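You operate a simulated robot arm through the tools that you are given. There is no shell and no other tool. Be economical: measure what you need, move in short steps, check, and stop when the job is done.

Carry out the task below with a simulated robot arm. There is one attempt and no reset: what you move stays moved.

Task
Take the red padlock off and start the line up.
Fine: Padlock onto the short grey shelf; power on, air lever on, red stop reset; start the belt by the button box.

Only the result counts: the job must be done as asked and must still hold three seconds after the hand-in. Knocking over, shifting, dropping, spilling or breaking anything else fails it.

Robot
A 6-joint arm with a two-finger parallel gripper on a trunk, on a base that drives. Base frame: it is fixed to the floor where the robot stands at the start and does not move with it; the origin is under the middle of the robot, x ahead of it, y to its left, z up. Lengths are in mm, angles in rad, forces in N, time in s.
With the tool pointing down near the work surface it reaches from about 320 to 700 mm from the robot's upright axis, wherever it stands. Its first joint turns from -2.897 to 2.897 rad. Places, roughly: lever with blue ball [500, 0, 900]; red knob marked power [500, -300, 1400]; top of short grey shelf [500, -200, 700]. Payload 4.1 kg.
Tool frame: the origin (TCP) lies between the finger pads and is the grasp point; the fingertips stand 23 mm ahead of it; z points along the fingers, y is the line along which they close. Largest opening 94 mm; finger width 38, thickness 10; the body of the gripper, 54 by 96 mm, starts 39 mm behind the TCP.
Orientation is told as [roll, pitch, yaw] about the base's x, y, z axes, in that order, counted from this pose: with the fingers straight down and closing along the base's y, the tool's x points along the base's -x, its y along +y and its z along -z.

Tools
- The arm moves only by the tool send_rows. Its argument "rows" is one flat list of numbers, 7 for each row, row after row: the closure, from 0 (fully open) to 1 (shut), then the shift along the tool's x, y, z in cm, then the turn, a rotation vector about the tool's x, y, z in rad. In form: [fingers, tx, ty, tz, rx, ry, rz, fingers, tx, ty, tz, rx, ry, rz, ...]. A call has 1 to 12 rows; each row shifts and turns the commanded pose from where the row before left it, along the tool's axes as they then stand. Rows are played at 5 a second. More than 50 mm and 0.15 rad between two rows, or a gripper value outside its range, and nothing of the call is played. A pose out of reach is approached as far as the arm can. The call stops where the force on the tool passes 40 N (or 10 N more than at its start, if that is more) or the arm is blocked; 0.2 s more then pass. Each finger travels about 45 mm/s and halts on what it meets, pressing with about 25 N; the grip force reading is that of the motor and also rises with nothing between the fingers. The clock runs only during rows and for 0.2 s after the last one: add rows that do not move to give the fingers time. It gives the time, the measured TCP pose, the force on the tool (base axes), the opening and the grip force at its end, in the units of the frame above (readings bear some noise), with the torque about the TCP (base axes, N m) and any sound that the robot's microphone picked up, and new pictures: "pictures" is both (left out), scene, wrist or none.
- Cameras (640 x 400 px; columns grow to the right, rows downward): "scene" is now at [22.9, 127.8, 1515.7]; the picture's right is [-0.48, -0.88, 0.00], its down [-0.42, 0.23, -0.88] and it looks along [0.77, -0.42, -0.47] (base axes); focal length 262 px, centre (320, 200). "wrist" rides on the gripper at [86, 16, -74] in the tool frame; the picture's right is [-0.18, 0.98, 0.00], its down [-0.58, -0.11, -0.81] and it looks along [-0.79, -0.15, 0.59] (tool axes); focal length 243 px, centre (320, 200). There is no depth. A picture from a camera that has moved, and an enlarged one, comes with that camera's place and axes in the base frame and with its lens. The place of the scene camera against the robot may be out by one fixed shift of up to 12 mm in any direction.
- raise_lower(by): slides the trunk up (or, below 0, down) by that many mm; the arm and the scene camera ride with it, the base frame stays. It gives what a move gives, with no picture.
- steer(legs): drives the robot by 1 to 6 legs, each [ahead, turn to the left] in mm and rad, along the robot's own axes; the way and the turn of a leg run together, so that a leg with both is an arc; at most 1500 mm and 3.142 rad a leg. The arm and the cameras ride along, it lands a little off, and it stops where it bumps. It gives what a move gives, and a new picture of the scene camera.
- turn_head(pan, tilt): turns the head with the scene camera to pan (to the left, within 2.705 rad either way) and tilt (down, from -0.506 to 1.204), counted from straight ahead of the robot. It gives what a move gives, and a new picture of the scene camera.
- zoom(camera, box): a new picture of the part [left, top, right, bottom] of that camera's present view, enlarged. It takes no simulated time.
- hand_in(): hands the job in; it is judged then, once.

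Go step by step. Nothing tells you exact positions but the pictures and the camera data: compare them with the known pose of the tool, close in by small moves and look again before you grip or let go. The budget is 120 turns and 260 pictures, counting those below and the enlarged ones. Unless the task says otherwise, let go and move clear before handing in.

The tools are called as name(argument=value, ...) on one line, values as JSON. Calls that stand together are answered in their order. send_rows: Moves the arm, as the interface text tells. Its arguments: {"type":"object","properties":{"rows":{"type":"array"},"pictures":{"type":"string","enum":["both","scene","wrist","none"]}},"required":["rows"]} The other tools are called the same way: raise_lower (by) slides the trunk up or down; steer (legs) drives the base; turn_head (pan, tilt) turns the head that bears the scene camera; zoom (camera, box) takes an enlarged picture of a part of a camera's view; hand_in () hands the job in.

At the start:

```text
t: 0.0
position: [475.7, -21.1, 1000.0]
orientation: [-0.001, 0.0, 0.0]
contact_force: [0.1, 0.2, -0.4]
wrist_torque: [-0.04, -0.03, -0.02]
width: 93.9
gripper_force: 0.1
trunk travel left (down, up): [-450.0, 140.0]
robot x, y, heading: [-0.4, 0.7, -0.002]
head pan, tilt: [-0.501, 0.494]
```

scene: 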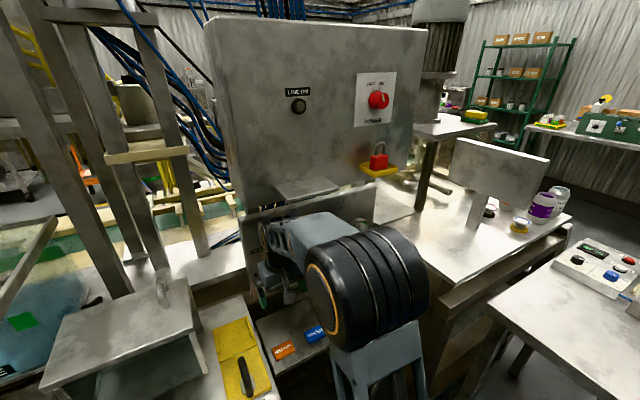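
wrist: 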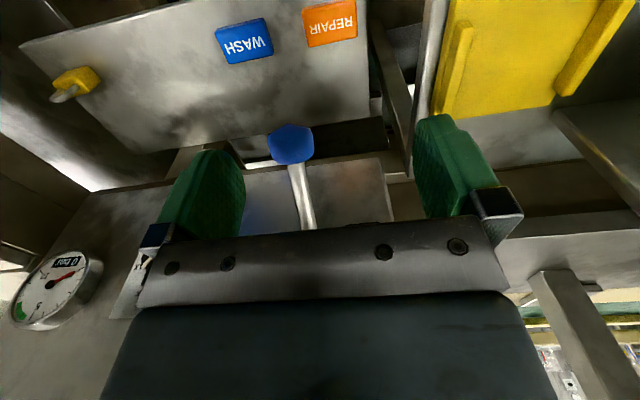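

I see a panel with a red power knob, a red padlock on a yellow hasp below, a blue-ball lever below the gripper and tags. I'll look closer before moving.

zoom(camera="scene", box=[260, 60, 460, 200])

zoom(camera="scene", box=[440, 120, 640, 320])

turn_head(pan=-0.9, tilt=0.5)

turn_head(pan=0.1, tilt=0.7)

```text
2.86 times, centred on (360, 130) of scene
camera zoom: at [22.9, 127.8, 1515.7], right [-0.48, -0.88, 0.0], down [-0.42, 0.23, -0.88], along [0.77, -0.42, -0.47], focal length 747 px, centre (206, 400)
```

zoom: 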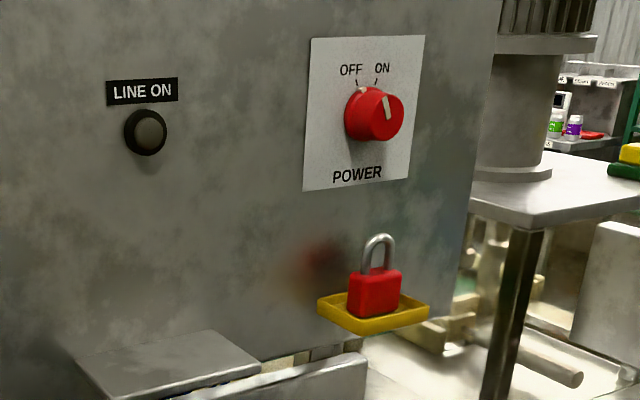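

```text
2.00 times, centred on (540, 220) of scene
camera zoom: at [22.9, 127.8, 1515.7], right [-0.48, -0.88, 0.0], down [-0.42, 0.23, -0.88], along [0.77, -0.42, -0.47], focal length 523 px, centre (-120, 160)
```

zoom: 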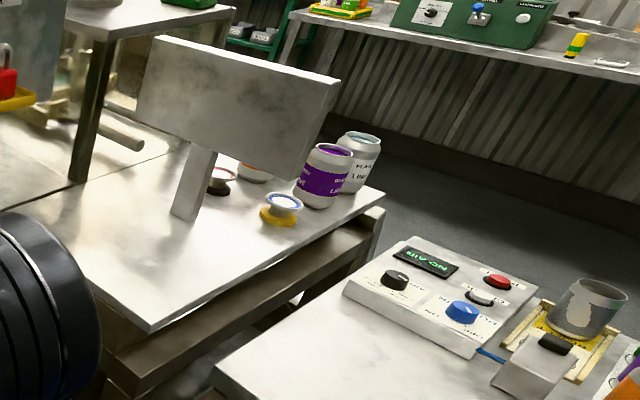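

```text
t: 0.9
position: [475.2, -20.7, 998.7]
orientation: [0.0, 0.001, 0.001]
contact_force: [0.1, 0.4, -0.1]
wrist_torque: [0.01, -0.01, 0.03]
width: 94.2
gripper_force: 0.0
trunk travel left (down, up): [-450.0, 140.0]
robot x, y, heading: [1.8, 1.8, -0.001]
head pan, tilt: [-0.901, 0.499]
camera scene: at [-0.4, 100.2, 1515.2], right [-0.78, -0.62, 0.0], down [-0.3, 0.37, -0.88], along [0.55, -0.69, -0.48], focal length 262 px, centre (320, 200)
```

scene: 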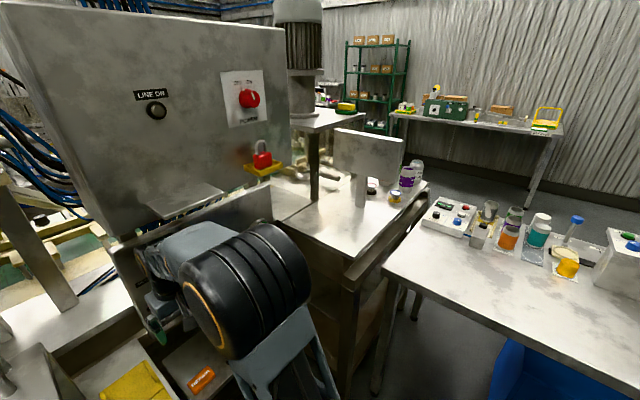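

```text
t: 2.1
position: [475.2, -20.4, 1000.5]
orientation: [0.0, 0.0, 0.001]
contact_force: [0.5, 0.0, 0.2]
wrist_torque: [0.03, 0.01, -0.03]
width: 93.9
gripper_force: 0.1
trunk travel left (down, up): [-450.0, 140.0]
robot x, y, heading: [0.8, -0.7, -0.0]
head pan, tilt: [0.099, 0.7]
camera scene: at [27.5, 179.8, 1497.5], right [0.1, -1.0, 0.0], down [-0.64, -0.06, -0.77], along [0.76, 0.08, -0.64], focal length 262 px, centre (320, 200)
```

scene: 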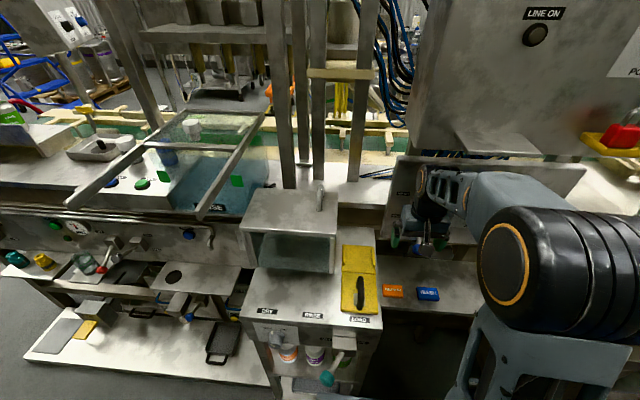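

The tag shelf at z≈700 matches the "short grey shelf". The padlock sits in a yellow tray near (465,-277,1310). I'll back off and turn the tool to point forward.

send_rows(rows=[0, 5, 0, 0, 0, 0, 0, 0, 0, 0, 0, 0, -0.1428, 0, 0, 0, 0, 0, 0, -0.1428, 0, 0, 0, 0, 0, 0, -0.1428, 0, 0, 0, 0, 0, 0, -0.1428, 0, 0, 0, 0, 0, 0, -0.1428, 0, 0, 0, 0, 0, 0, -0.1428, 0, 0, 0, 0, 0, 0, -0.1428, 0, 0, 0, 0, 0, 0, -0.1428, 0, 0, 0, 0, 0, 0, -0.1428, 0, 0, 0, 0, 0, 0, -0.1428, 0, 0, 0, 0, 0, 0, -0.1428, 0])

turn_head(pan=-1.4, tilt=0.5)

zoom(camera="scene", box=[120, 150, 400, 330])

```text
t: 4.7
position: [485.4, -35.5, 1019.5]
orientation: [0.228, -1.399, -0.18]
contact_force: [0.8, 0.5, -0.4]
wrist_torque: [-0.03, -0.01, -0.02]
width: 93.9
gripper_force: 0.0
out of reach, approached as far as the arm can: row 7, 8, 9, 10, 11, 12
trunk travel left (down, up): [-450.0, 140.0]
robot x, y, heading: [0.8, 0.6, -0.004]
head pan, tilt: [0.099, 0.7]
camera scene: at [27.6, 179.9, 1497.5], right [0.1, -1.0, 0.0], down [-0.64, -0.06, -0.76], along [0.76, 0.08, -0.64], focal length 262 px, centre (320, 200)
camera wrist: at [396.9, -21.5, 945.7], right [-0.01, 0.98, 0.22], down [-0.69, -0.17, 0.7], along [0.72, -0.14, 0.68], focal length 243 px, centre (320, 200)
```

scene: 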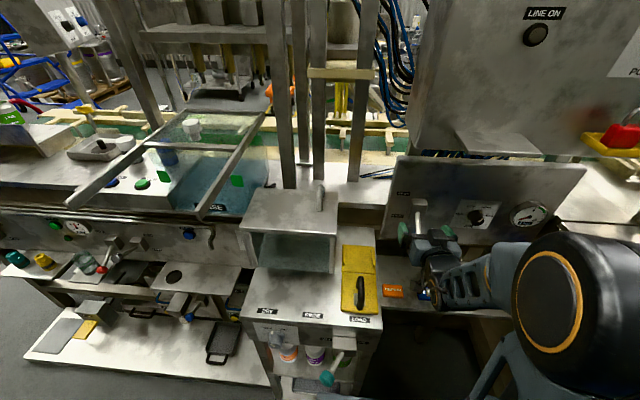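
wrist: 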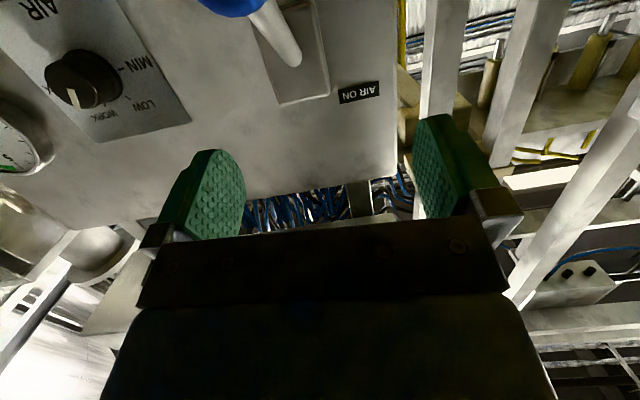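

```text
t: 6.3
position: [484.7, -35.2, 1017.9]
orientation: [0.229, -1.399, -0.182]
contact_force: [0.3, -0.4, 0.3]
wrist_torque: [0.01, 0.0, -0.02]
width: 93.7
gripper_force: 0.0
trunk travel left (down, up): [-450.0, 140.0]
robot x, y, heading: [-1.1, 0.0, -0.003]
head pan, tilt: [-1.4, 0.499]
camera scene: at [-41.5, 81.8, 1515.2], right [-0.99, -0.17, 0.0], down [-0.08, 0.47, -0.88], along [0.15, -0.87, -0.48], focal length 262 px, centre (320, 200)
```

scene: 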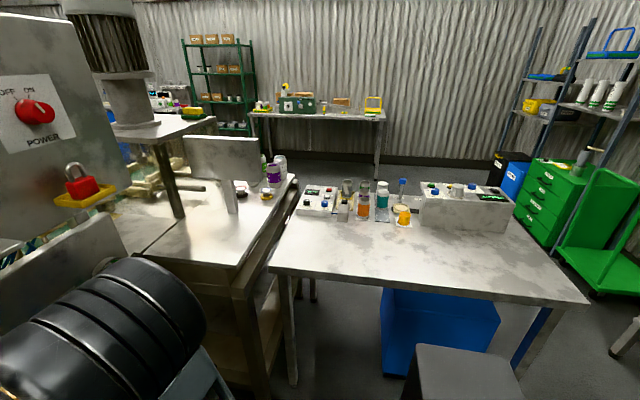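

```text
2.22 times, centred on (260, 240) of scene
camera zoom: at [-41.5, 81.8, 1515.2], right [-0.99, -0.17, 0.0], down [-0.08, 0.47, -0.88], along [0.15, -0.87, -0.48], focal length 581 px, centre (453, 111)
```

zoom: 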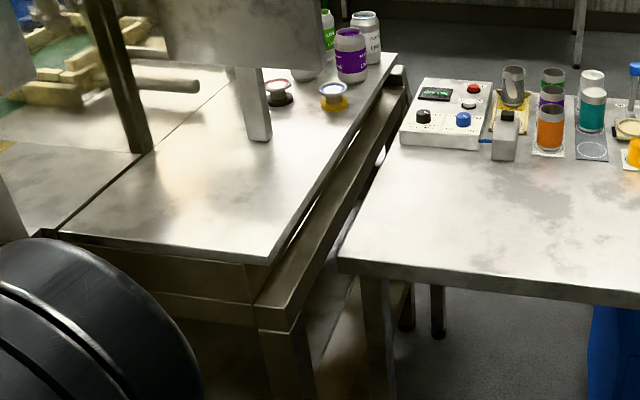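

The forward orientation wasn't fully reachable here. Before planning the base move, I'll look closer at the controls.

zoom(camera="scene", box=[290, 170, 350, 220])

zoom(camera="scene", box=[190, 140, 310, 220])

zoom(camera="scene", box=[0, 60, 140, 220])

zoom(camera="scene", box=[400, 160, 540, 250])

zoom(camera="wrist", box=[0, 0, 400, 200])

```text
8.00 times, centred on (320, 195) of scene
camera zoom: at [-41.5, 81.8, 1515.2], right [-0.99, -0.17, 0.0], down [-0.08, 0.47, -0.88], along [0.15, -0.87, -0.48], focal length 2092 px, centre (320, 240)
```

zoom: 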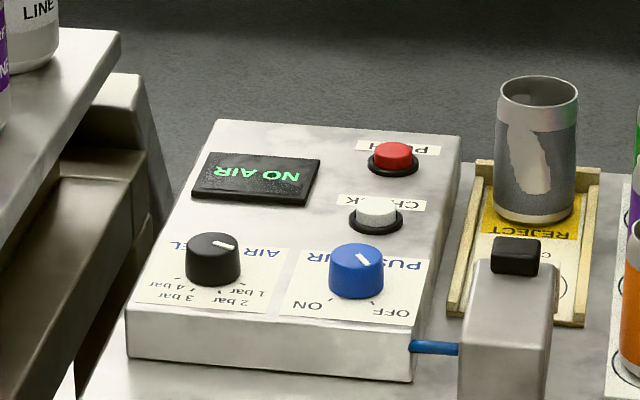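

```text
5.00 times, centred on (250, 180) of scene
camera zoom: at [-41.5, 81.8, 1515.2], right [-0.99, -0.17, 0.0], down [-0.08, 0.47, -0.88], along [0.15, -0.87, -0.48], focal length 1308 px, centre (670, 300)
```

zoom: 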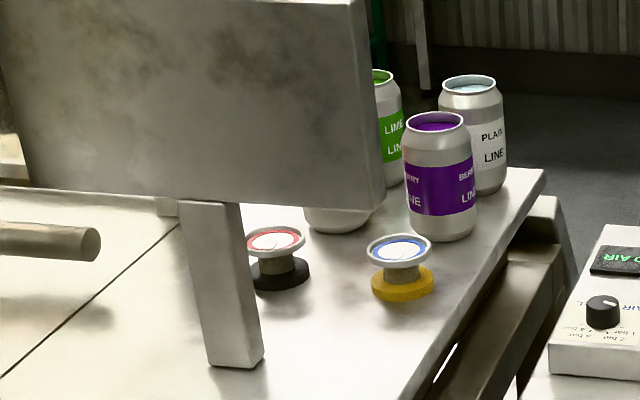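

```text
2.50 times, centred on (70, 140) of scene
camera zoom: at [-41.5, 81.8, 1515.2], right [-0.99, -0.17, 0.0], down [-0.08, 0.47, -0.88], along [0.15, -0.87, -0.48], focal length 654 px, centre (945, 350)
```

zoom: 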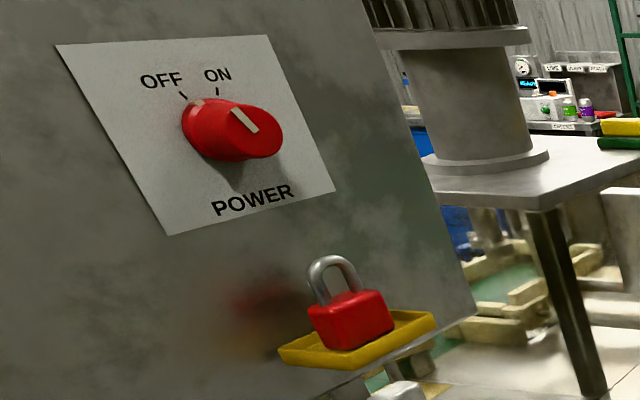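

```text
4.44 times, centred on (470, 205) of scene
camera zoom: at [-41.5, 81.8, 1515.2], right [-0.99, -0.17, 0.0], down [-0.08, 0.47, -0.88], along [0.15, -0.87, -0.48], focal length 1162 px, centre (-347, 178)
```

zoom: 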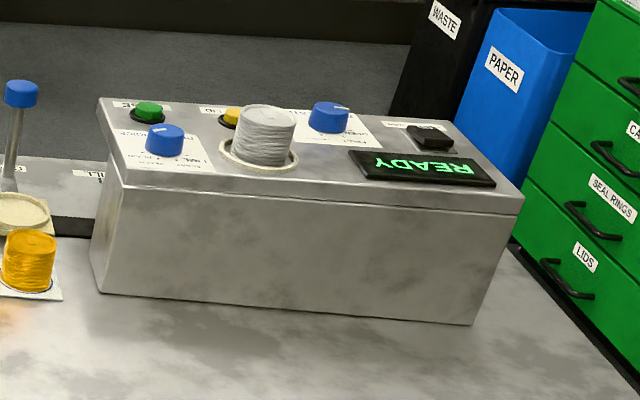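

```text
1.60 times, centred on (200, 100) of wrist
camera zoom: at [396.6, -21.2, 946.0], right [-0.01, 0.98, 0.22], down [-0.69, -0.17, 0.7], along [0.72, -0.14, 0.68], focal length 388 px, centre (512, 360)
```

zoom: 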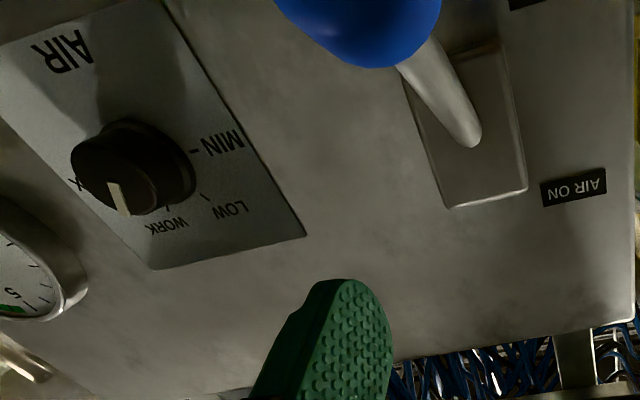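

Those right-table boxes look like testers, not the belt. I'll search left and behind for the belt's button box and red stop.

turn_head(pan=0.8, tilt=0.5)

turn_head(pan=1.8, tilt=0.4)

turn_head(pan=2.7, tilt=0.4)

turn_head(pan=-2.4, tilt=0.4)

turn_head(pan=0.15, tilt=1.0)

turn_head(pan=-0.3, tilt=0.2)

```text
t: 8.4
position: [485.6, -35.9, 1017.6]
orientation: [0.229, -1.397, -0.179]
contact_force: [0.8, -1.1, 0.3]
wrist_torque: [0.02, -0.02, 0.0]
width: 93.8
gripper_force: 0.1
trunk travel left (down, up): [-450.0, 140.0]
robot x, y, heading: [1.3, -1.5, -0.002]
head pan, tilt: [0.799, 0.499]
camera scene: at [6.4, 236.7, 1515.2], right [0.72, -0.7, 0.0], down [-0.33, -0.34, -0.88], along [0.61, 0.63, -0.48], focal length 262 px, centre (320, 200)
```

scene: 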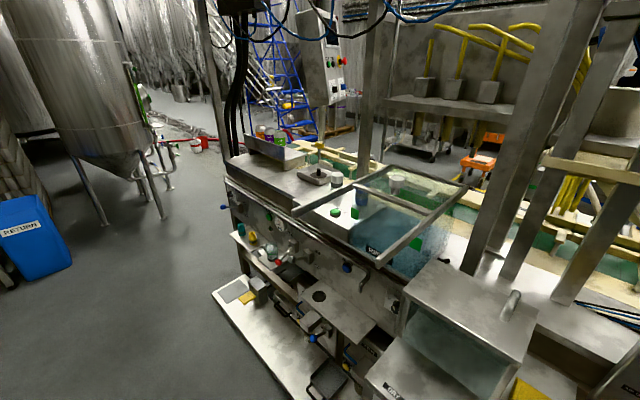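

```text
t: 9.7
position: [485.3, -36.1, 1018.4]
orientation: [0.23, -1.399, -0.18]
contact_force: [-0.6, -0.8, -1.1]
wrist_torque: [-0.01, -0.02, 0.0]
width: 93.6
gripper_force: 0.0
trunk travel left (down, up): [-450.0, 140.0]
robot x, y, heading: [1.4, 0.7, 0.006]
head pan, tilt: [1.799, 0.4]
camera scene: at [-78.0, 261.7, 1524.3], right [0.97, 0.23, 0.0], down [0.09, -0.38, -0.92], along [-0.21, 0.9, -0.39], focal length 262 px, centre (320, 200)
```

scene: 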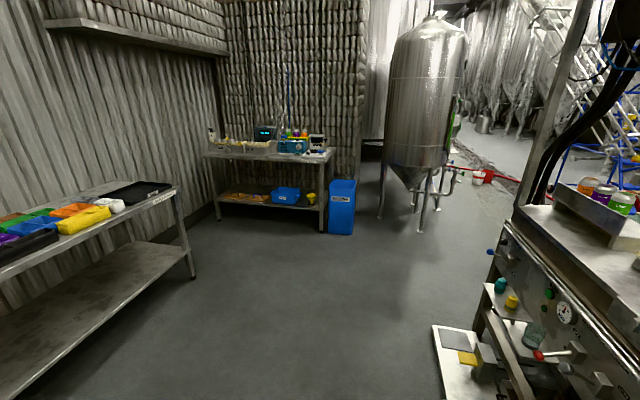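

```text
t: 10.9
position: [486.2, -34.4, 1017.6]
orientation: [0.228, -1.398, -0.179]
contact_force: [-0.2, 0.6, 0.6]
wrist_torque: [0.01, 0.01, 0.0]
width: 93.9
gripper_force: 0.2
trunk travel left (down, up): [-450.0, 140.0]
robot x, y, heading: [2.5, -0.3, -0.0]
head pan, tilt: [2.7, 0.4]
camera scene: at [-140.7, 211.1, 1524.3], right [0.43, 0.9, 0.0], down [0.35, -0.17, -0.92], along [-0.83, 0.39, -0.39], focal length 262 px, centre (320, 200)
```

scene: 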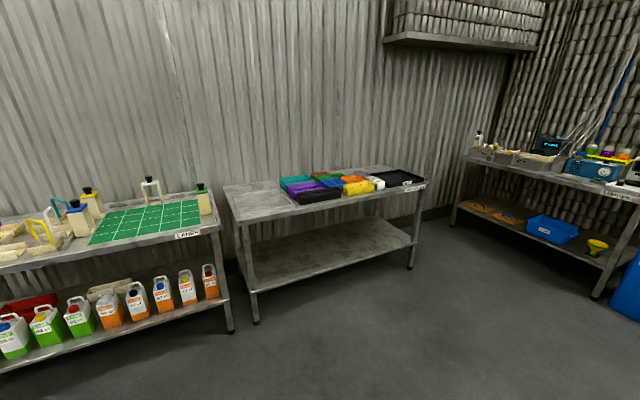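

```text
t: 14.9
position: [484.7, -34.6, 1019.1]
orientation: [0.229, -1.399, -0.181]
contact_force: [0.9, 0.7, 0.9]
wrist_torque: [0.02, 0.01, -0.03]
width: 94.0
gripper_force: 0.1
trunk travel left (down, up): [-450.0, 140.0]
robot x, y, heading: [1.6, -1.5, 0.001]
head pan, tilt: [-2.4, 0.4]
camera scene: at [-125.3, 108.9, 1524.3], right [-0.68, 0.74, 0.0], down [0.29, 0.26, -0.92], along [-0.68, -0.62, -0.39], focal length 262 px, centre (320, 200)
```

scene: 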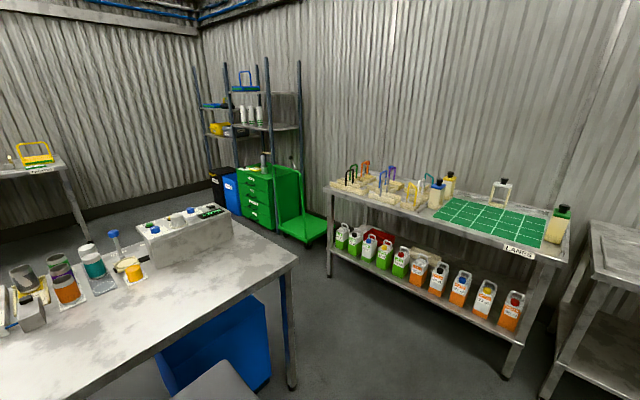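

```text
t: 17.2
position: [485.4, -35.9, 1019.1]
orientation: [0.229, -1.397, -0.178]
contact_force: [-0.2, -0.5, 0.0]
wrist_torque: [0.0, 0.02, 0.0]
width: 94.1
gripper_force: 0.0
trunk travel left (down, up): [-450.0, 140.0]
robot x, y, heading: [2.4, 1.5, -0.001]
head pan, tilt: [0.15, 1.0]
camera scene: at [11.9, 181.8, 1474.1], right [0.15, -0.99, 0.0], down [-0.83, -0.13, -0.54], along [0.53, 0.08, -0.84], focal length 262 px, centre (320, 200)
```

scene: 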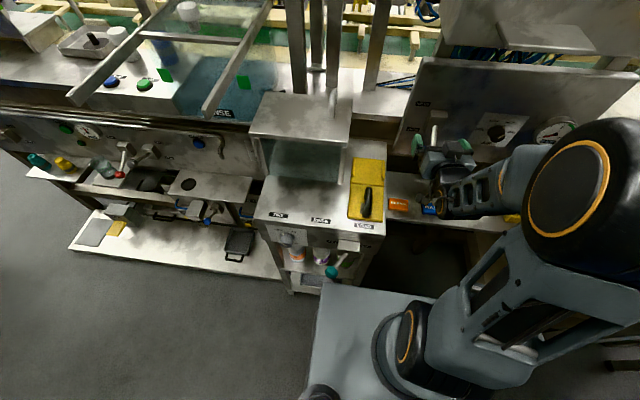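

```text
t: 18.3
position: [485.3, -34.2, 1017.9]
orientation: [0.23, -1.398, -0.181]
contact_force: [-0.4, 0.0, 0.5]
wrist_torque: [-0.01, -0.02, -0.02]
width: 93.8
gripper_force: 0.1
trunk travel left (down, up): [-450.0, 140.0]
robot x, y, heading: [0.7, 0.3, 0.004]
head pan, tilt: [-0.3, 0.201]
camera scene: at [32.0, 143.9, 1542.8], right [-0.3, -0.96, 0.0], down [-0.19, 0.06, -0.98], along [0.94, -0.29, -0.2], focal length 262 px, centre (320, 200)
```

scene: 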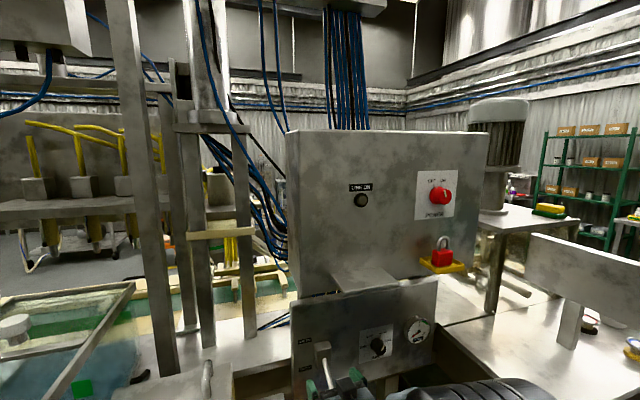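

turn_head(pan=0.8, tilt=0.5)

zoom(camera="scene", box=[200, 0, 400, 140])

zoom(camera="scene", box=[210, 120, 420, 260])

zoom(camera="scene", box=[210, 220, 420, 380])

turn_head(pan=0.1, tilt=0.9)

zoom(camera="scene", box=[230, 160, 460, 320])

zoom(camera="scene", box=[0, 80, 260, 260])

```text
t: 19.6
position: [485.4, -34.4, 1018.6]
orientation: [0.227, -1.398, -0.179]
contact_force: [0.0, 0.1, -0.2]
wrist_torque: [-0.01, 0.03, 0.01]
width: 93.8
gripper_force: 0.1
trunk travel left (down, up): [-450.0, 140.0]
robot x, y, heading: [-0.8, 2.1, 0.0]
head pan, tilt: [0.799, 0.499]
camera scene: at [6.5, 236.7, 1515.2], right [0.72, -0.7, 0.0], down [-0.33, -0.34, -0.88], along [0.61, 0.63, -0.48], focal length 262 px, centre (320, 200)
```

scene: 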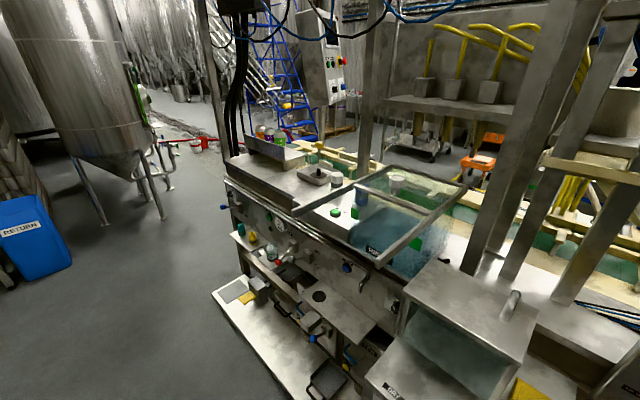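

```text
2.86 times, centred on (300, 70) of scene
camera zoom: at [6.5, 236.7, 1515.2], right [0.72, -0.7, 0.0], down [-0.33, -0.34, -0.88], along [0.61, 0.63, -0.48], focal length 747 px, centre (377, 571)
```

zoom: 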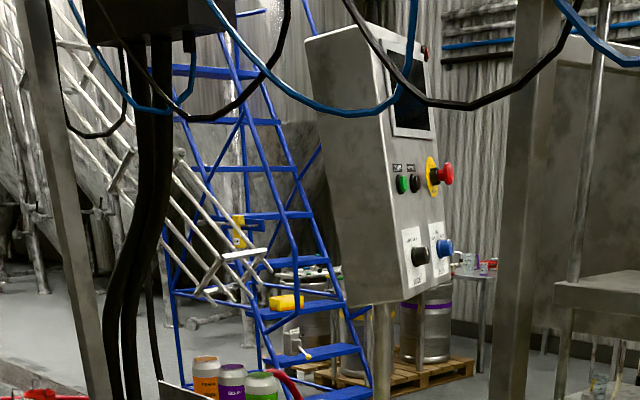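

```text
2.86 times, centred on (315, 190) of scene
camera zoom: at [6.5, 236.7, 1515.2], right [0.72, -0.7, 0.0], down [-0.33, -0.34, -0.88], along [0.61, 0.63, -0.48], focal length 747 px, centre (334, 229)
```

zoom: 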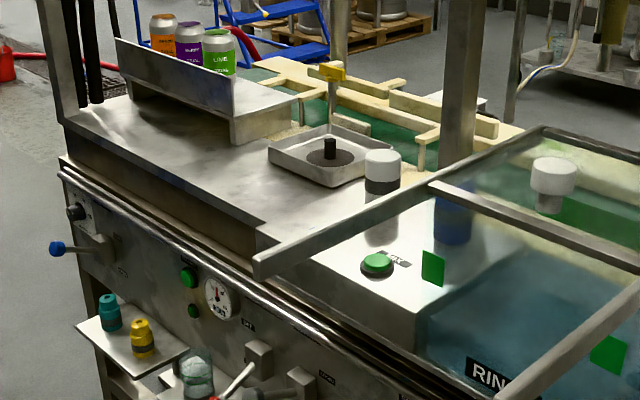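

```text
2.50 times, centred on (315, 300) of scene
camera zoom: at [6.5, 236.7, 1515.2], right [0.72, -0.7, 0.0], down [-0.33, -0.34, -0.88], along [0.61, 0.63, -0.48], focal length 654 px, centre (332, -50)
```

zoom: 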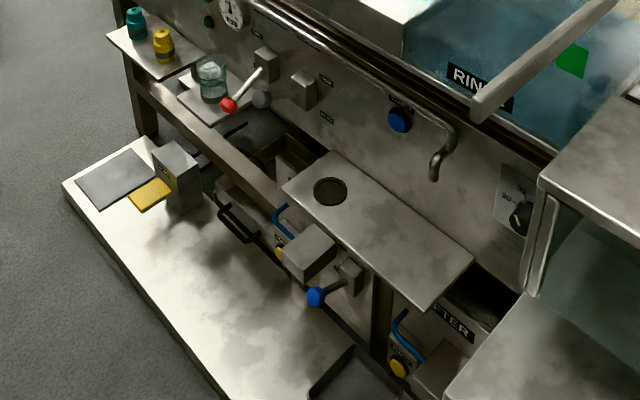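

```text
t: 20.7
position: [485.2, -35.3, 1018.9]
orientation: [0.228, -1.399, -0.18]
contact_force: [0.1, 0.3, 0.0]
wrist_torque: [-0.03, 0.03, -0.03]
width: 93.9
gripper_force: 0.0
trunk travel left (down, up): [-450.0, 140.0]
robot x, y, heading: [-1.0, 1.9, -0.003]
head pan, tilt: [0.099, 0.901]
camera scene: at [18.1, 179.0, 1481.4], right [0.1, -0.99, 0.0], down [-0.78, -0.08, -0.62], along [0.62, 0.06, -0.78], focal length 262 px, centre (320, 200)
```

scene: 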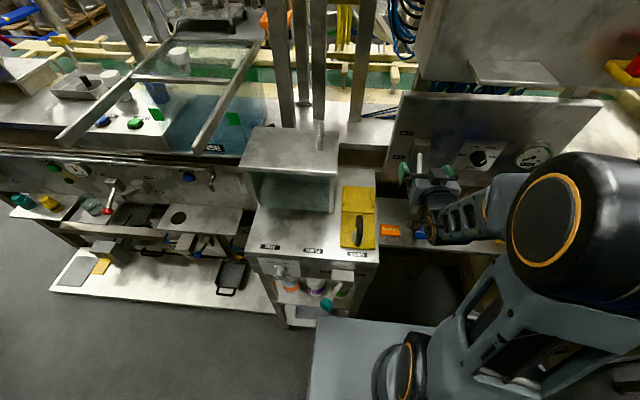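

```text
2.50 times, centred on (345, 240) of scene
camera zoom: at [18.1, 179.0, 1481.4], right [0.1, -0.99, 0.0], down [-0.78, -0.08, -0.62], along [0.62, 0.06, -0.78], focal length 654 px, centre (258, 100)
```

zoom: 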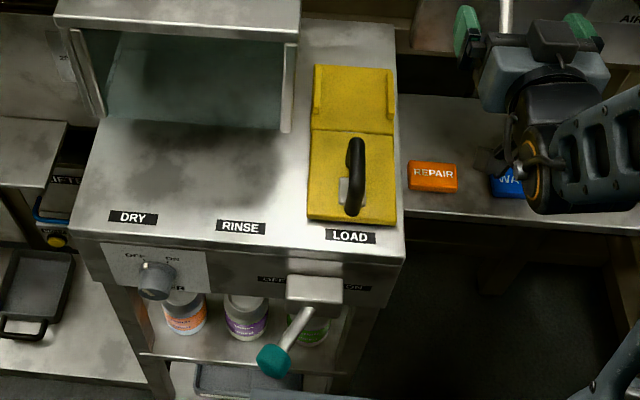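

```text
2.22 times, centred on (130, 170) of scene
camera zoom: at [18.1, 179.0, 1481.4], right [0.1, -0.99, 0.0], down [-0.78, -0.08, -0.62], along [0.62, 0.06, -0.78], focal length 581 px, centre (742, 267)
```

zoom: 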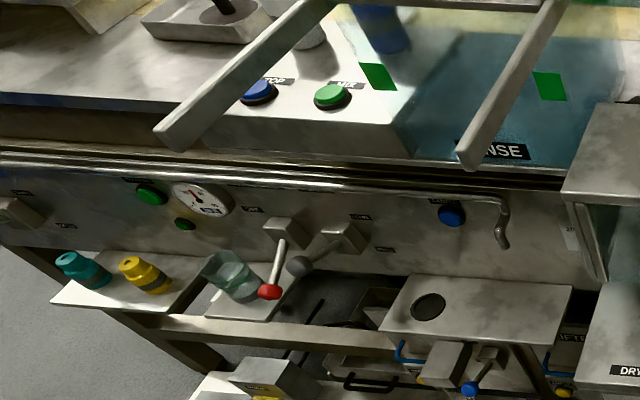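

The pendant-style cabinet at the far left has green/black buttons and a red mushroom stop. There is also something on a far table beyond the motor; I'll check both.

turn_head(pan=-1.2, tilt=0.3)

zoom(camera="scene", box=[170, 100, 290, 180])

zoom(camera="scene", box=[290, 90, 460, 200])

turn_head(pan=0.75, tilt=0.1)

zoom(camera="scene", box=[290, 70, 410, 230])

turn_head(pan=0.2, tilt=0.2)

```text
t: 22.2
position: [485.7, -35.8, 1019.0]
orientation: [0.229, -1.398, -0.179]
contact_force: [-0.1, 1.2, -0.3]
wrist_torque: [-0.02, 0.01, -0.02]
width: 93.8
gripper_force: 0.2
trunk travel left (down, up): [-450.0, 140.0]
robot x, y, heading: [-0.2, -0.5, -0.001]
head pan, tilt: [-1.201, 0.3]
camera scene: at [-23.2, 84.4, 1533.6], right [-0.93, -0.36, 0.0], down [-0.11, 0.28, -0.96], along [0.35, -0.89, -0.3], focal length 262 px, centre (320, 200)
```

scene: 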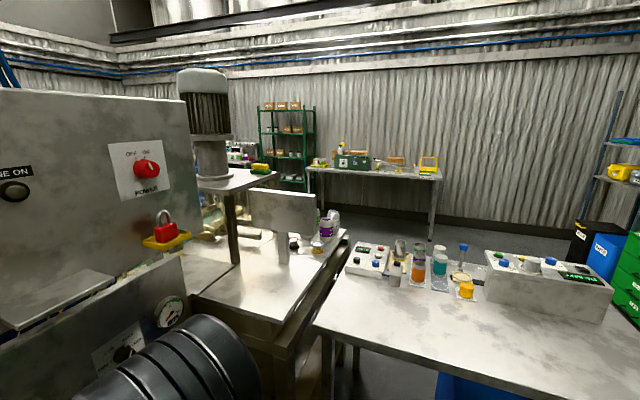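

```text
5.00 times, centred on (230, 140) of scene
camera zoom: at [-23.2, 84.4, 1533.6], right [-0.93, -0.36, 0.0], down [-0.11, 0.28, -0.96], along [0.35, -0.89, -0.3], focal length 1308 px, centre (770, 500)
```

zoom: 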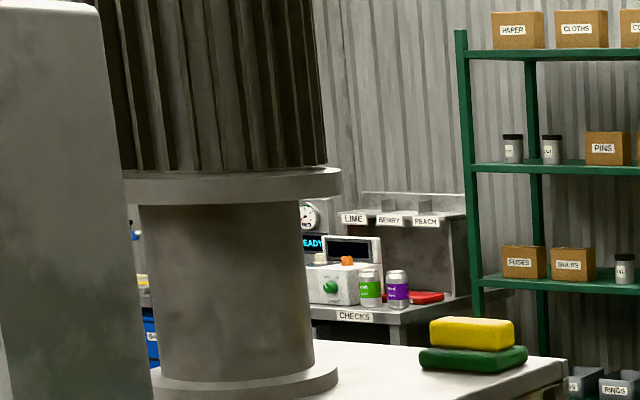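

```text
3.64 times, centred on (375, 145) of scene
camera zoom: at [-23.2, 84.4, 1533.6], right [-0.93, -0.36, 0.0], down [-0.11, 0.28, -0.96], along [0.35, -0.89, -0.3], focal length 951 px, centre (120, 400)
```

zoom: 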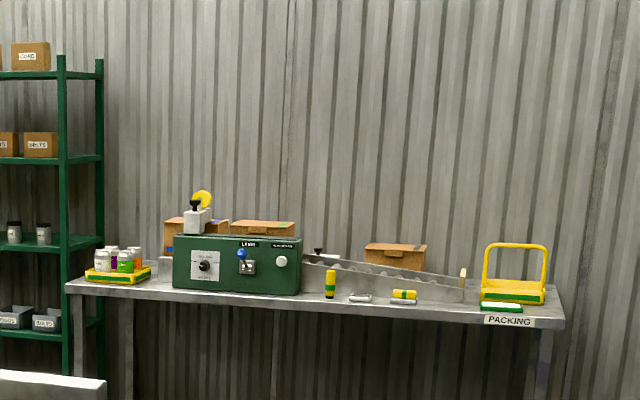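

```text
t: 24.1
position: [484.9, -34.5, 1018.1]
orientation: [0.231, -1.398, -0.181]
contact_force: [0.4, 0.3, 0.3]
wrist_torque: [0.03, 0.0, 0.01]
width: 93.9
gripper_force: 0.0
trunk travel left (down, up): [-450.0, 140.0]
robot x, y, heading: [1.2, 0.4, -0.002]
head pan, tilt: [0.75, 0.099]
camera scene: at [10.3, 234.2, 1552.3], right [0.68, -0.73, 0.0], down [-0.07, -0.07, -0.99], along [0.73, 0.68, -0.1], focal length 262 px, centre (320, 200)
```

scene: 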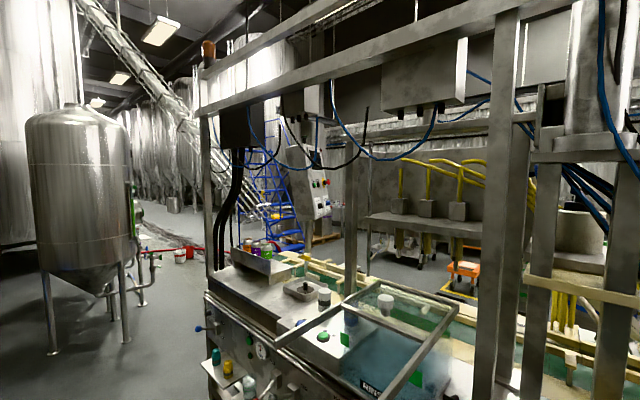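

```text
2.50 times, centred on (350, 150) of scene
camera zoom: at [10.3, 234.2, 1552.3], right [0.68, -0.73, 0.0], down [-0.07, -0.07, -0.99], along [0.73, 0.68, -0.1], focal length 654 px, centre (245, 325)
```

zoom: 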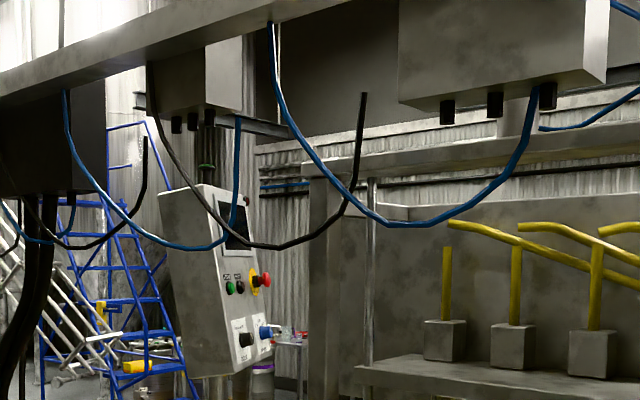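

```text
t: 25.1
position: [484.3, -34.4, 1018.6]
orientation: [0.229, -1.398, -0.181]
contact_force: [-0.1, -0.3, -0.3]
wrist_torque: [0.01, 0.03, 0.01]
width: 94.0
gripper_force: 0.1
trunk travel left (down, up): [-450.0, 140.0]
robot x, y, heading: [1.2, -0.3, 0.001]
head pan, tilt: [0.201, 0.201]
camera scene: at [34.3, 190.1, 1542.9], right [0.2, -0.98, 0.0], down [-0.2, -0.04, -0.98], along [0.96, 0.2, -0.2], focal length 262 px, centre (320, 200)
```

scene: 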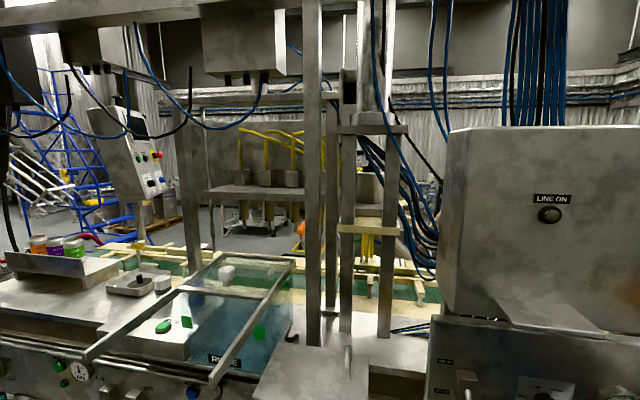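

The start/stop cabinet with the red mushroom is at the far left, around (1250,1500). First the local work: I slide the tool right and back, levelling it, then raise the trunk.

send_rows(rows=[0, 0, -4, -2.5, 0, 0, 0, 0, 0, -4, -2.5, 0, -0.04, 0, 0, 0, -4, -2.5, 0.02, -0.04, -0.02, 0, 0, -4, -2, 0.025, -0.04, -0.018, 0, 0, -4.5, 0, 0, -0.047, 0, 0, 0, -4.5, 0, 0, 0, 0], pictures="none")

raise_lower(by=140)

```text
t: 26.4
position: [410.2, -295.1, 1030.2]
orientation: [-1.33, -1.567, 1.327]
contact_force: [-0.2, 0.5, -0.3]
wrist_torque: [0.02, -0.01, 0.01]
width: 94.1
gripper_force: 0.0
out of reach, approached as far as the arm can: row 1
trunk travel left (down, up): [-450.0, 140.0]
robot x, y, heading: [-2.9, 0.7, -0.005]
head pan, tilt: [0.201, 0.201]
```

```text
t: 28.1
position: [410.0, -295.1, 1171.3]
orientation: [-1.338, -1.568, 1.335]
contact_force: [-0.3, -0.2, 0.0]
wrist_torque: [0.0, 0.02, -0.01]
width: 94.4
gripper_force: 0.1
trunk travel left (down, up): [-590.0, 0.0]
robot x, y, heading: [1.7, 1.8, -0.002]
head pan, tilt: [0.201, 0.201]
```

The tool is level now. I raise it to padlock height and look.

send_rows(rows=[0, -4.3, 0, -0.5, 0, 0, 0, 0, -4.3, 0, -0.5, 0, 0, 0, 0, -4.4, 0, 0, 0, 0, 0], pictures="wrist")

turn_head(pan=-0.8, tilt=0.5)

```text
t: 28.9
position: [398.0, -291.7, 1301.5]
orientation: [-1.23, -1.567, 1.23]
contact_force: [0.1, 0.3, 0.9]
wrist_torque: [0.01, -0.01, 0.02]
width: 94.1
gripper_force: 0.0
trunk travel left (down, up): [-590.0, 0.0]
robot x, y, heading: [4.0, -0.2, -0.001]
head pan, tilt: [0.201, 0.201]
camera wrist: at [322.9, -277.0, 1214.5], right [0.0, 0.98, 0.18], down [-0.81, -0.1, 0.58], along [0.59, -0.15, 0.79], focal length 243 px, centre (320, 200)
```

wrist: 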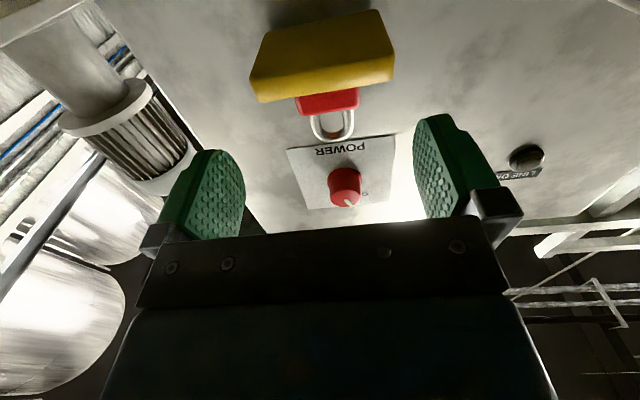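

```text
t: 30.2
position: [397.2, -293.0, 1301.4]
orientation: [-1.348, -1.569, 1.344]
contact_force: [-0.5, 0.2, 0.6]
wrist_torque: [0.0, -0.01, 0.02]
width: 94.0
gripper_force: 0.1
trunk travel left (down, up): [-590.0, 0.0]
robot x, y, heading: [0.3, -3.3, 0.005]
head pan, tilt: [-0.799, 0.499]
camera scene: at [6.4, 106.2, 1655.2], right [-0.72, -0.7, 0.0], down [-0.33, 0.34, -0.88], along [0.61, -0.63, -0.48], focal length 262 px, centre (320, 200)
```

scene: 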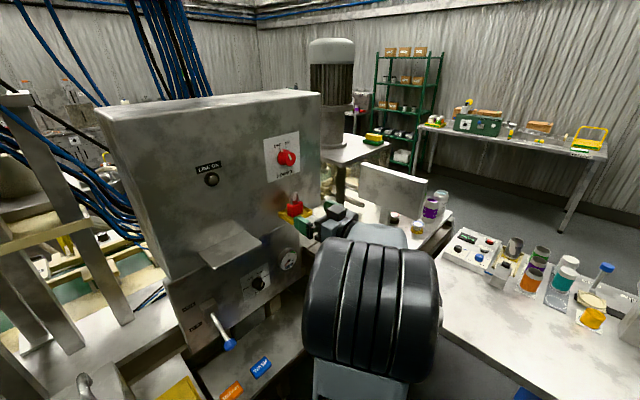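

Padlock body lies near (488,-292,1305), tray rim about z 1290. I rise to z≈1314 and go forward 5 cm, then check.

send_rows(rows=[0, -1.3, 0, 0, 0, 0, 0, 0, 0, 0, 3, 0, 0, 0, 0, 0, 0, 2, 0, 0, 0], pictures="wrist")

zoom(camera="scene", box=[260, 180, 360, 250])

```text
t: 31.0
position: [451.4, -290.1, 1314.4]
orientation: [-1.365, -1.567, 1.362]
contact_force: [0.1, 0.2, -0.6]
wrist_torque: [-0.01, -0.02, 0.0]
width: 93.9
gripper_force: 0.0
trunk travel left (down, up): [-590.0, 0.0]
robot x, y, heading: [1.5, 1.0, 0.0]
head pan, tilt: [-0.799, 0.499]
camera wrist: at [376.2, -275.5, 1228.0], right [0.0, 0.98, 0.18], down [-0.81, -0.1, 0.58], along [0.59, -0.15, 0.79], focal length 243 px, centre (320, 200)
```

wrist: 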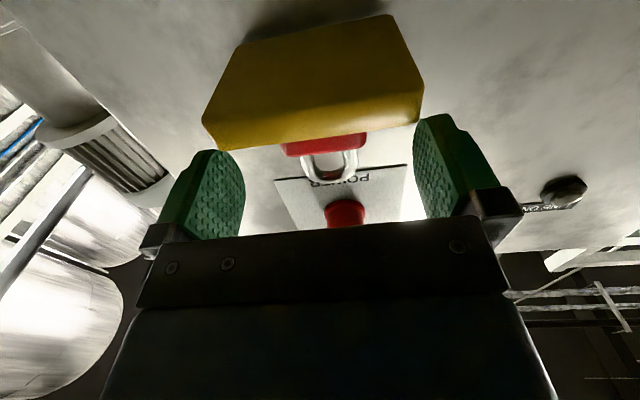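

```text
5.71 times, centred on (310, 215) of scene
camera zoom: at [6.8, 106.1, 1655.2], right [-0.72, -0.7, 0.0], down [-0.33, 0.34, -0.88], along [0.61, -0.63, -0.48], focal length 1495 px, centre (377, 114)
```

zoom: 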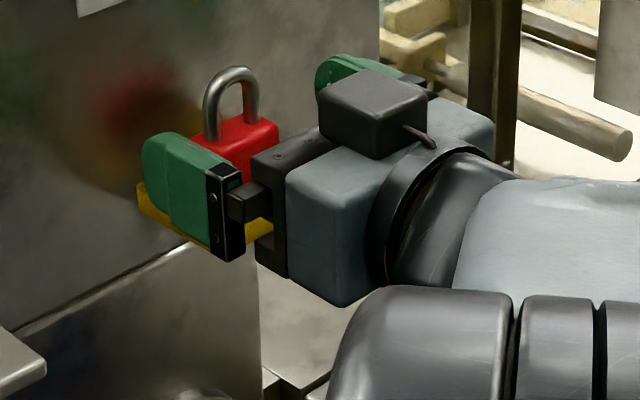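

Rim front measured at x≈453, z≈1288; padlock centred at y≈-291. I go forward 25 mm and close.

send_rows(rows=[0, -0.2, 0, 1.5, 0, 0, 0, 0, 0, -0.05, 1.2, 0, 0, 0, 1, 0, 0, 0, 0, 0, 0, 1, 0, 0, 0, 0, 0, 0, 1, 0, 0, 0, 0, 0, 0, 1, 0, 0, 0, 0, 0, 0, 1, 0, 0, 0, 0, 0, 0, 1, 0, 0, 0, 0, 0, 0], pictures="wrist")

zoom(camera="scene", box=[260, 180, 360, 250])

```text
t: 32.8
position: [478.9, -294.0, 1316.0]
orientation: [-1.317, -1.567, 1.313]
contact_force: [0.1, -0.1, -0.6]
wrist_torque: [0.02, 0.01, 0.0]
width: 41.9
gripper_force: 25.0
trunk travel left (down, up): [-590.0, 0.0]
robot x, y, heading: [0.1, -2.1, -0.002]
head pan, tilt: [-0.799, 0.499]
camera wrist: at [402.6, -278.2, 1229.0], right [0.0, 0.98, 0.18], down [-0.81, -0.1, 0.58], along [0.59, -0.15, 0.79], focal length 243 px, centre (320, 200)
```

wrist: 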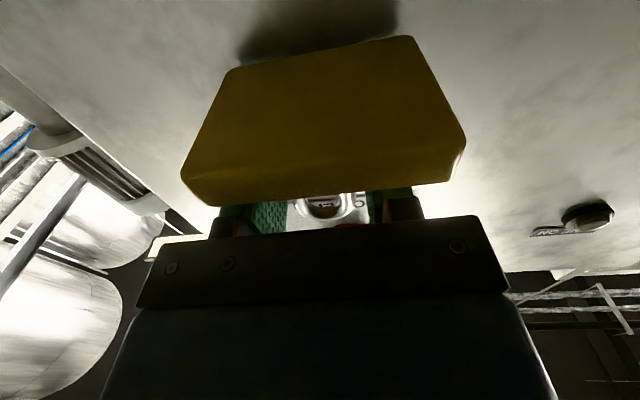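

```text
5.71 times, centred on (310, 215) of scene
camera zoom: at [6.5, 106.1, 1655.2], right [-0.72, -0.7, 0.0], down [-0.33, 0.34, -0.88], along [0.61, -0.63, -0.48], focal length 1495 px, centre (377, 114)
```

zoom: 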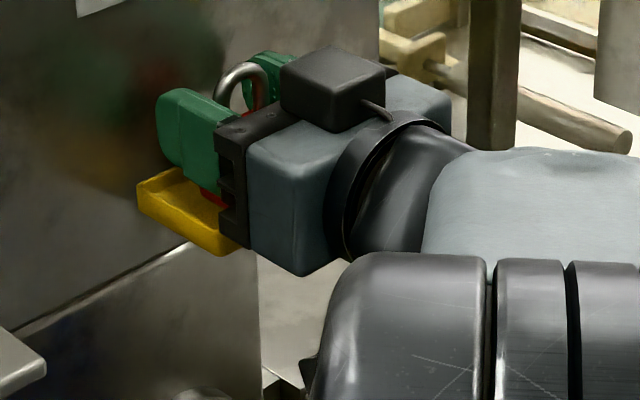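

The padlock is held (41.9 mm). I lift it up and pull back.

send_rows(rows=[1, -1, 0, 0, 0, 0, 0, 1, -2, 0, 0, 0, 0, 0, 1, -2, 0, 0, 0, 0, 0, 1, 0, 0, -3, 0, 0, 0, 1, 0, 0, -4, 0, 0, 0])

zoom(camera="scene", box=[260, 160, 360, 230])

```text
t: 34.0
position: [408.2, -295.4, 1364.4]
orientation: [-1.437, -1.567, 1.436]
contact_force: [0.4, 0.5, -0.9]
wrist_torque: [-0.04, 0.01, -0.01]
width: 41.7
gripper_force: 25.2
trunk travel left (down, up): [-590.0, 0.0]
robot x, y, heading: [-2.4, -0.9, -0.001]
head pan, tilt: [-0.799, 0.499]
camera scene: at [5.8, 106.3, 1655.2], right [-0.72, -0.7, 0.0], down [-0.33, 0.34, -0.88], along [0.61, -0.63, -0.48], focal length 262 px, centre (320, 200)
camera wrist: at [333.9, -280.4, 1277.8], right [0.0, 0.98, 0.18], down [-0.81, -0.1, 0.58], along [0.59, -0.15, 0.79], focal length 243 px, centre (320, 200)
```

scene: 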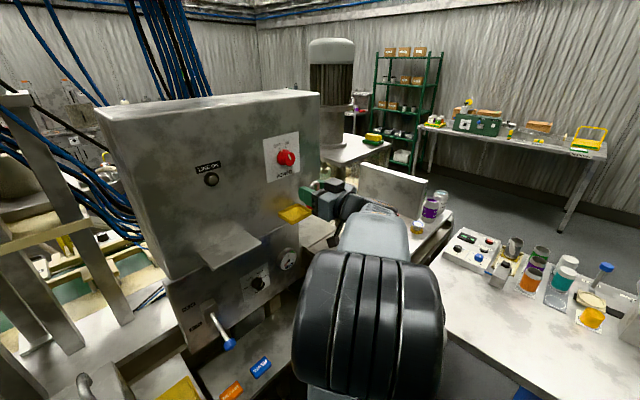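
wrist: 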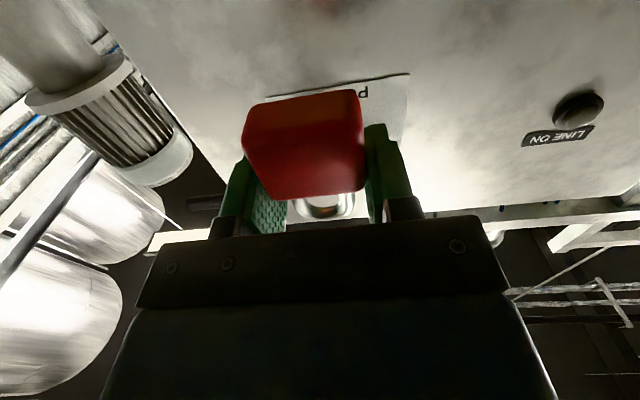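

```text
5.71 times, centred on (310, 195) of scene
camera zoom: at [5.8, 106.3, 1655.2], right [-0.72, -0.7, 0.0], down [-0.33, 0.34, -0.88], along [0.61, -0.63, -0.48], focal length 1495 px, centre (377, 229)
```

zoom: 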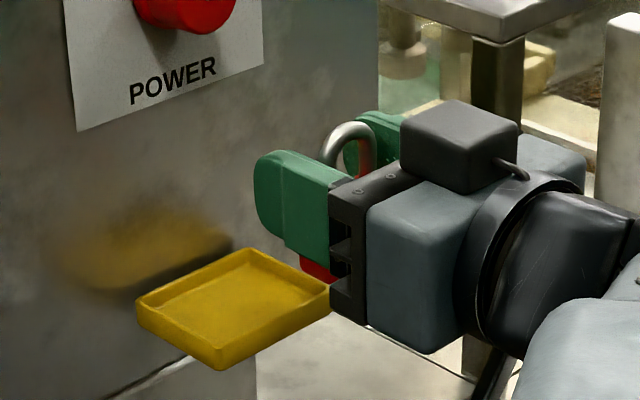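

The padlock came free. Now I look at the shelf with the head to find its front edge and a free spot.

turn_head(pan=-0.2, tilt=0.95)

raise_lower(by=-300)

turn_head(pan=-0.1, tilt=0.95)

```text
t: 35.0
position: [409.0, -294.9, 1364.5]
orientation: [-1.335, -1.568, 1.333]
contact_force: [0.4, 0.7, -0.3]
wrist_torque: [0.0, -0.04, -0.02]
width: 41.5
gripper_force: 24.7
trunk travel left (down, up): [-590.0, 0.0]
robot x, y, heading: [-0.0, 0.6, -0.001]
head pan, tilt: [-0.201, 0.949]
camera scene: at [14.3, 156.8, 1617.8], right [-0.2, -0.98, 0.0], down [-0.8, 0.16, -0.58], along [0.57, -0.12, -0.81], focal length 262 px, centre (320, 200)
```

scene: 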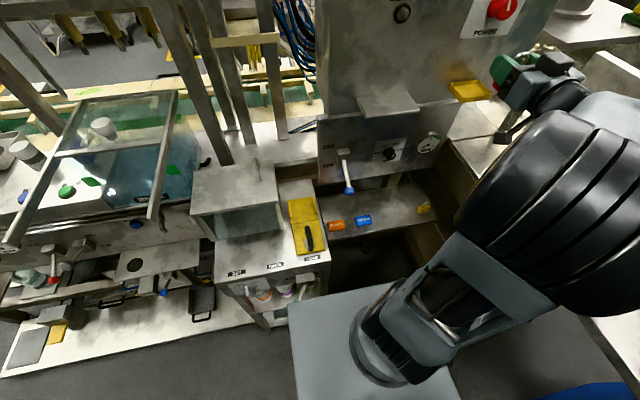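

```text
t: 38.0
position: [409.1, -295.5, 1063.6]
orientation: [-1.331, -1.566, 1.328]
contact_force: [-0.3, -0.1, -0.9]
wrist_torque: [0.0, 0.03, -0.01]
width: 41.7
gripper_force: 25.1
trunk travel left (down, up): [-290.0, 300.0]
robot x, y, heading: [-1.0, 2.3, 0.002]
head pan, tilt: [-0.201, 0.949]
```

```text
t: 38.7
position: [410.4, -294.6, 1062.9]
orientation: [-1.332, -1.568, 1.33]
contact_force: [-0.1, -0.5, -0.6]
wrist_torque: [-0.03, 0.02, -0.02]
width: 41.6
gripper_force: 25.0
trunk travel left (down, up): [-290.0, 300.0]
robot x, y, heading: [-1.1, -1.0, 0.001]
head pan, tilt: [-0.099, 0.949]
camera scene: at [15.4, 164.1, 1317.7], right [-0.1, -0.99, 0.0], down [-0.81, 0.08, -0.58], along [0.58, -0.06, -0.81], focal length 262 px, centre (320, 200)
```

scene: 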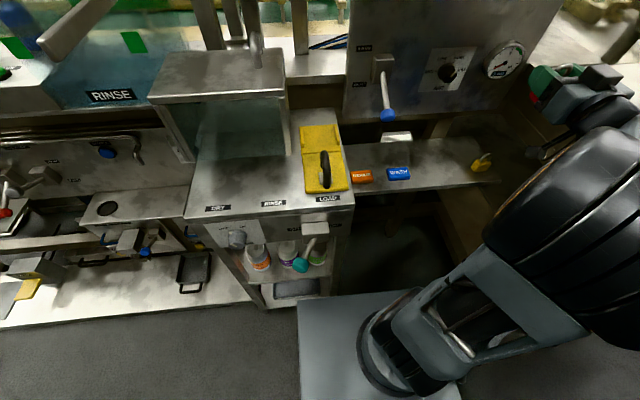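

zoom(camera="scene", box=[330, 110, 510, 220])

```text
3.56 times, centred on (420, 165) of scene
camera zoom: at [15.4, 164.1, 1317.7], right [-0.1, -0.99, 0.0], down [-0.81, 0.08, -0.58], along [0.58, -0.06, -0.81], focal length 930 px, centre (-36, 324)
```

zoom: 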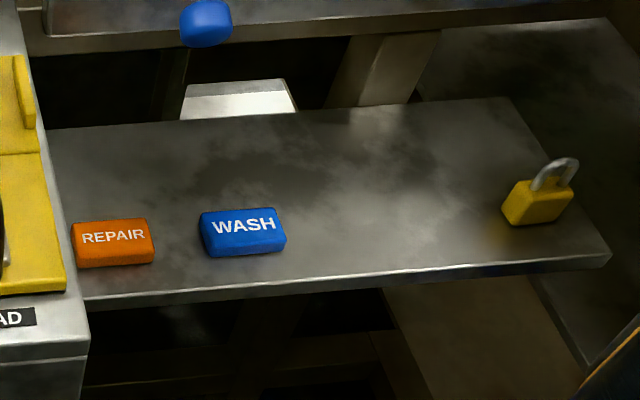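

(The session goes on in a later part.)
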